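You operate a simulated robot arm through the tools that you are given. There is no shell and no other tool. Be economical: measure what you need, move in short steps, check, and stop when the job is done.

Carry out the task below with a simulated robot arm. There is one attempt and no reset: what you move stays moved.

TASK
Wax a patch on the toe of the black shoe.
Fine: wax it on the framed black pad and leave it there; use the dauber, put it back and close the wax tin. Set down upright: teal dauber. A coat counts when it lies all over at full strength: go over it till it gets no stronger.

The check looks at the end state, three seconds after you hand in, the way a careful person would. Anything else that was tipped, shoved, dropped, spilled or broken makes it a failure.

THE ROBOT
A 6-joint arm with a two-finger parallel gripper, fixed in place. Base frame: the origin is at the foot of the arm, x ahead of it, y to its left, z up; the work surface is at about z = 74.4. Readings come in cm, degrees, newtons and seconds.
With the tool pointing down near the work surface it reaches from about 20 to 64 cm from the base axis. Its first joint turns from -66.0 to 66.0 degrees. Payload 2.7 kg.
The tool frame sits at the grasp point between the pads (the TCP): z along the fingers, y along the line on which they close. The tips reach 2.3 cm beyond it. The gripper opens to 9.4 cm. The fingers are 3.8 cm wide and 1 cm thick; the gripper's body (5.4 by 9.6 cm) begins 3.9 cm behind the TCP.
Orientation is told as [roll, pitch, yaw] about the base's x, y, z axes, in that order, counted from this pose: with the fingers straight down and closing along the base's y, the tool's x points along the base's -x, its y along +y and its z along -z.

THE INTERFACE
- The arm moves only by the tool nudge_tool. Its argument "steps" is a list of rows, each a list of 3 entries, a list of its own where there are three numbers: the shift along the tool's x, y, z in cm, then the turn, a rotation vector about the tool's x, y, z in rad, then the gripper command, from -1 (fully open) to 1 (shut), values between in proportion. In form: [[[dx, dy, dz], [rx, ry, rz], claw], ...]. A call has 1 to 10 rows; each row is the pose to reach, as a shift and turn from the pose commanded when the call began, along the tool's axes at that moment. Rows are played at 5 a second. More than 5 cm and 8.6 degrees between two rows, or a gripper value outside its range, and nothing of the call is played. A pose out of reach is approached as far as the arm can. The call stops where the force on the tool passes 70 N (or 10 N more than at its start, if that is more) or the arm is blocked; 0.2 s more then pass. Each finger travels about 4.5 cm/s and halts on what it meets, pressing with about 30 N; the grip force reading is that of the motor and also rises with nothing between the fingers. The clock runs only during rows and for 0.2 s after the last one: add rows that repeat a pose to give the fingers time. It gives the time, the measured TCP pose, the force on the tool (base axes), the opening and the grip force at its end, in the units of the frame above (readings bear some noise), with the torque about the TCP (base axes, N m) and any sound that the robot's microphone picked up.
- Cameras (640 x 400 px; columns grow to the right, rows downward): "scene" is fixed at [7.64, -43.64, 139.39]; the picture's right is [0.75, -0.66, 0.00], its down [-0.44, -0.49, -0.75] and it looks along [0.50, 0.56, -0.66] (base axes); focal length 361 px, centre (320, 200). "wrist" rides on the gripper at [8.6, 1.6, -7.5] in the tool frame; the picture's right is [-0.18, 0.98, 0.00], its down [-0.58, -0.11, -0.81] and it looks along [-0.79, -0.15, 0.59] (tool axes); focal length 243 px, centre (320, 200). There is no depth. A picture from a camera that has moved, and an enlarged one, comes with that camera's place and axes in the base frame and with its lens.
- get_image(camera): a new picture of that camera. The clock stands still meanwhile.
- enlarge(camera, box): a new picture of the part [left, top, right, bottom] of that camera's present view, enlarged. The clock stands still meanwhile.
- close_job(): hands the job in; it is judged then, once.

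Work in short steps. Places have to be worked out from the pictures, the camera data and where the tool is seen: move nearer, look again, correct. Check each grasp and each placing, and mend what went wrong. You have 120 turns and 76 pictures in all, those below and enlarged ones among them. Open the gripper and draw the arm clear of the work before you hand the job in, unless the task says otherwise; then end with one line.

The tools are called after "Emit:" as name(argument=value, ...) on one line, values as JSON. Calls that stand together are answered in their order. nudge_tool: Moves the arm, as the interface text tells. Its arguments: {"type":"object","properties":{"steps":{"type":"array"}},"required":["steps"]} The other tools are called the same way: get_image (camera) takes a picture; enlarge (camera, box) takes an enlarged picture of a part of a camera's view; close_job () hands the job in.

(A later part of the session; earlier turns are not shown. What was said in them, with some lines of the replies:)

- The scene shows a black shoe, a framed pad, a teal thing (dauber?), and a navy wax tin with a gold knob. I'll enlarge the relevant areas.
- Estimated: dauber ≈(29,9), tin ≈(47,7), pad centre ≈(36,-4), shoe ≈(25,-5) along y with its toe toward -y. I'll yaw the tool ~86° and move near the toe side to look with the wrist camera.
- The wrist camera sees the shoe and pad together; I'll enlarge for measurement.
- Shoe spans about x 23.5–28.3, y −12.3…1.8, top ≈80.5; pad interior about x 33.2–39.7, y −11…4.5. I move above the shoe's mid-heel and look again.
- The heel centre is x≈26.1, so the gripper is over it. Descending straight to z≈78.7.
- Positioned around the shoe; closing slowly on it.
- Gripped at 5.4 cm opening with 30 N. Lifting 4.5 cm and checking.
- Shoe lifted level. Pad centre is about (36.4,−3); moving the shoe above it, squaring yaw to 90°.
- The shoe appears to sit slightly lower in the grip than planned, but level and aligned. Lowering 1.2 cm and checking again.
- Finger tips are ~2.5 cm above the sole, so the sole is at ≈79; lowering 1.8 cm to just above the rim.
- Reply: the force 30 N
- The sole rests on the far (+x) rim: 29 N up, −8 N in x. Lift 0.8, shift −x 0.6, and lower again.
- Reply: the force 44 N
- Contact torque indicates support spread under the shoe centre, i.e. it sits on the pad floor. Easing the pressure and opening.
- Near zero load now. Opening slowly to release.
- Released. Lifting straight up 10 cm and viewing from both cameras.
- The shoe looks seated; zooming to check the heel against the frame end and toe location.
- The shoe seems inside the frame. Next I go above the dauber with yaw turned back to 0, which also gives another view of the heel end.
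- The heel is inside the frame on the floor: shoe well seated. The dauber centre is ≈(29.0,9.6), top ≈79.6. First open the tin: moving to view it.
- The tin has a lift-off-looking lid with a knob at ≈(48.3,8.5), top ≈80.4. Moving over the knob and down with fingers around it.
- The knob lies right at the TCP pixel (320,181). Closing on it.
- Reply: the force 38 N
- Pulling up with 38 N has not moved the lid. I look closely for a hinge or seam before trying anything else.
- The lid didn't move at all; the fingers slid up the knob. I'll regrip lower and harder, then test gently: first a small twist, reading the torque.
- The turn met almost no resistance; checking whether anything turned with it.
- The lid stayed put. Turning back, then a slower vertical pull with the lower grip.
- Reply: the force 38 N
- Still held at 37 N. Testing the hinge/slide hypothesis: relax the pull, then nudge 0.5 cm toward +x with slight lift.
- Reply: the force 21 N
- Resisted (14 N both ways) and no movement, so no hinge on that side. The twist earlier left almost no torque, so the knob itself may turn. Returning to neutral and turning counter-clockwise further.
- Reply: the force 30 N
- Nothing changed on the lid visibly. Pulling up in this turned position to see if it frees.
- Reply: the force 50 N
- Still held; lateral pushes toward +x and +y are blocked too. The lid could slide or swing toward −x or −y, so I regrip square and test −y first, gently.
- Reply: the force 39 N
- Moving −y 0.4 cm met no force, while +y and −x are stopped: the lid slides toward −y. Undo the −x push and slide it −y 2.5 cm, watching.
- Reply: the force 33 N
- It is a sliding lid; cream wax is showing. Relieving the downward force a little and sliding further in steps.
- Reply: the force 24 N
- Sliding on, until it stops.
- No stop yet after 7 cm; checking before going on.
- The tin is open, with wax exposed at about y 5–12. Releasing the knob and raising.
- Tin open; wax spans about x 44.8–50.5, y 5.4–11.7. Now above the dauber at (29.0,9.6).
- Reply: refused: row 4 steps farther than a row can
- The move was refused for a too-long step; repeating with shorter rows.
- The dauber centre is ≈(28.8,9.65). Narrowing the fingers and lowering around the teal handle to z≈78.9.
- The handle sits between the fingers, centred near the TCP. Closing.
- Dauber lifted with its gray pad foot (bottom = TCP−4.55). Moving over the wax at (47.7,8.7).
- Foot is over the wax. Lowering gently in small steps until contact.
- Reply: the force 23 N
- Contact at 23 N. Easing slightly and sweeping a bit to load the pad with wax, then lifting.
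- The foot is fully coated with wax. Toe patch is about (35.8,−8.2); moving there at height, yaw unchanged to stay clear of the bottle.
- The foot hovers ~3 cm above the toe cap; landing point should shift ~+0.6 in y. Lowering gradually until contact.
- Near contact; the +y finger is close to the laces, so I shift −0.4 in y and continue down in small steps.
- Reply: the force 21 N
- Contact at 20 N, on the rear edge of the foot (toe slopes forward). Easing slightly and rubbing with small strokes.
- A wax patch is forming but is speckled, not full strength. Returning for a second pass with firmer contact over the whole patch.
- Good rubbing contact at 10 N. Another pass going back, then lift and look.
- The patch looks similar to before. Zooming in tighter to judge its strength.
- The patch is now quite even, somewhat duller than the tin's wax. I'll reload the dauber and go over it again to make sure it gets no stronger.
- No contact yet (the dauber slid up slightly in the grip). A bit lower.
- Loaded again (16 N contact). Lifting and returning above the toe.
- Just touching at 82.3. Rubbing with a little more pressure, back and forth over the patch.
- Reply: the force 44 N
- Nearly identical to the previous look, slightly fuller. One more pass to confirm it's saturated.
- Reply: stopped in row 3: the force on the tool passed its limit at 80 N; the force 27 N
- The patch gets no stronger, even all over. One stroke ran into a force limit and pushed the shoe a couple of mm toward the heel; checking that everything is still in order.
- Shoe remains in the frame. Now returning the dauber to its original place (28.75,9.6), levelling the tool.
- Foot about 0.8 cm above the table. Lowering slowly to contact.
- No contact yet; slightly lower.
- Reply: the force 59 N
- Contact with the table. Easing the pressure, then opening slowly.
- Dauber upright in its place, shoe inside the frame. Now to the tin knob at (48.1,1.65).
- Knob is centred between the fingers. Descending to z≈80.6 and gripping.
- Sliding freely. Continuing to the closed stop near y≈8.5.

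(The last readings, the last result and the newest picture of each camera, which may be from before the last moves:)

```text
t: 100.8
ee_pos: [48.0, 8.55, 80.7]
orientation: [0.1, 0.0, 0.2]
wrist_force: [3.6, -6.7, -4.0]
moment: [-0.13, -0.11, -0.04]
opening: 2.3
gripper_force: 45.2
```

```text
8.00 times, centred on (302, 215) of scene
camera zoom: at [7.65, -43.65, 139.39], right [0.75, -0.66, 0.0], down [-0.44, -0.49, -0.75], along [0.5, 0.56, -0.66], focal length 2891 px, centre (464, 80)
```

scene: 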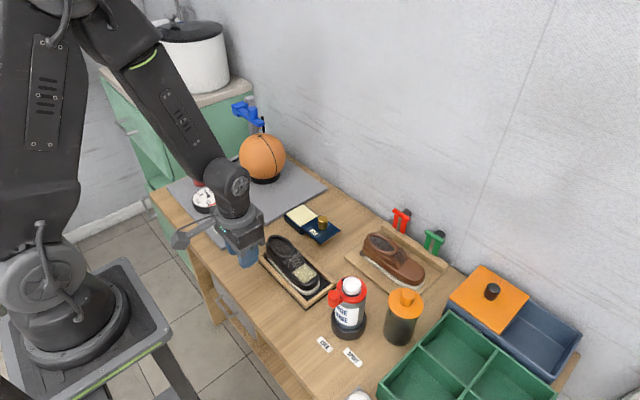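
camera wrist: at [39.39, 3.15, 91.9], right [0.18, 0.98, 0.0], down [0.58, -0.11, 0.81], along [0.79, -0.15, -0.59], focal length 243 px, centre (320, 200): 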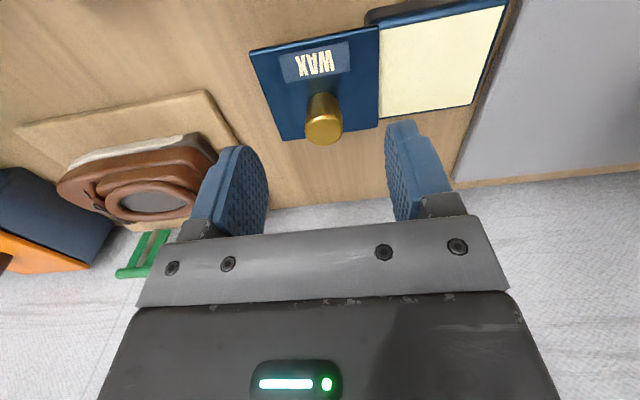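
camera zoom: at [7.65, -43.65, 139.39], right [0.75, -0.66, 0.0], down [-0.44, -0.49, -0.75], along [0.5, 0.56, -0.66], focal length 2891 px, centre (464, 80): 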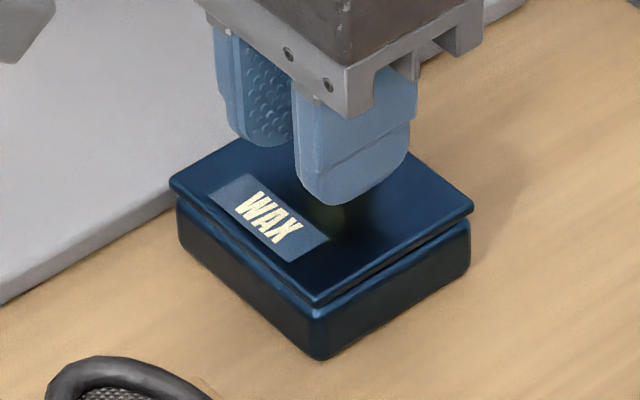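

Fully closed at the stop, matching the original picture. Releasing the knob and drawing clear.

Emit:
nudge_tool(steps=[[[0, 0, 0], [0, 0, 0], 0.4], [[0, 0, 0], [0, 0, 0], 0.2], [[0, 0, 0], [0, 0, 0], 0], [[0, 0, -3], [0, 0, 0], 0], [[0, 0, -7], [0, 0, 0], -0.5], [[0, 0, -11], [0, 0, 0], -1], [[0, 0, -15], [0, 0, 0], -1], [[0, 0, -19], [0, 0, 0], -1], [[0, 0, -22], [0, 0, 0], -1], [[0, 0, -22], [0, 0, 0], -1]])

Emit:
get_image(camera="scene")

Emit:
enlarge(camera="scene", box=[210, 190, 350, 310])

```text
t: 103.0
ee_pos: [47.83, 8.64, 102.71]
orientation: [0.0, 0.0, 0.2]
wrist_force: [0.2, 0.8, -0.6]
moment: [-0.01, 0.03, 0.02]
opening: 9.38
gripper_force: 0.1
```

```text
12 pictures are left
```

scene: 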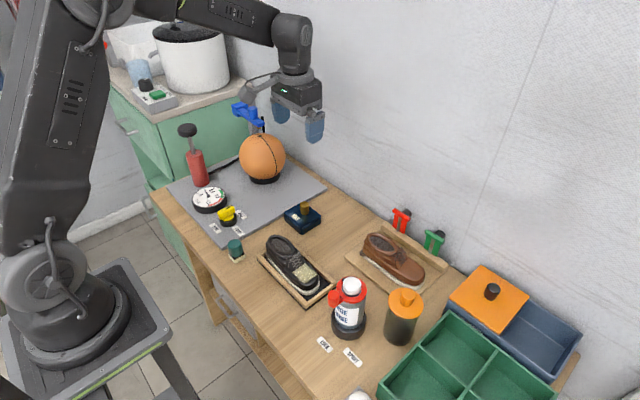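

```text
3.33 times, centred on (280, 250) of scene
camera zoom: at [7.64, -43.64, 139.39], right [0.75, -0.66, 0.0], down [-0.44, -0.49, -0.75], along [0.5, 0.56, -0.66], focal length 1204 px, centre (453, 33)
```

zoom: 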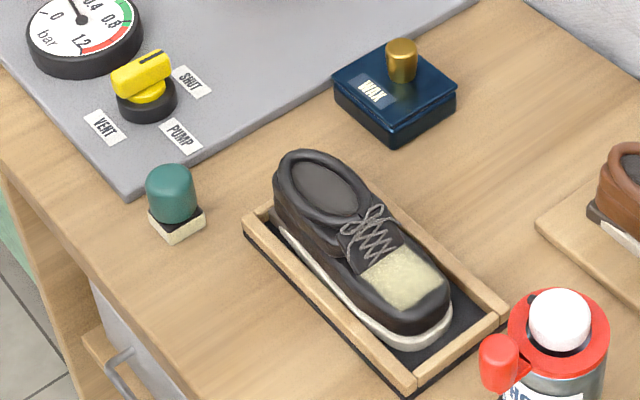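

Tin closed, dauber upright at its spot, shoe on the pad with an even patch, and the arm clear and open. Handing in.

Emit:
close_job()

```text
The job is handed in.
```

The black shoe is on the framed pad with an even wax patch on its toe. The teal dauber is upright in its place, the wax tin is closed, and the arm is clear; during the last rubbing pass the tool pushed the shoe a few millimetres toward its heel, still inside the frame.
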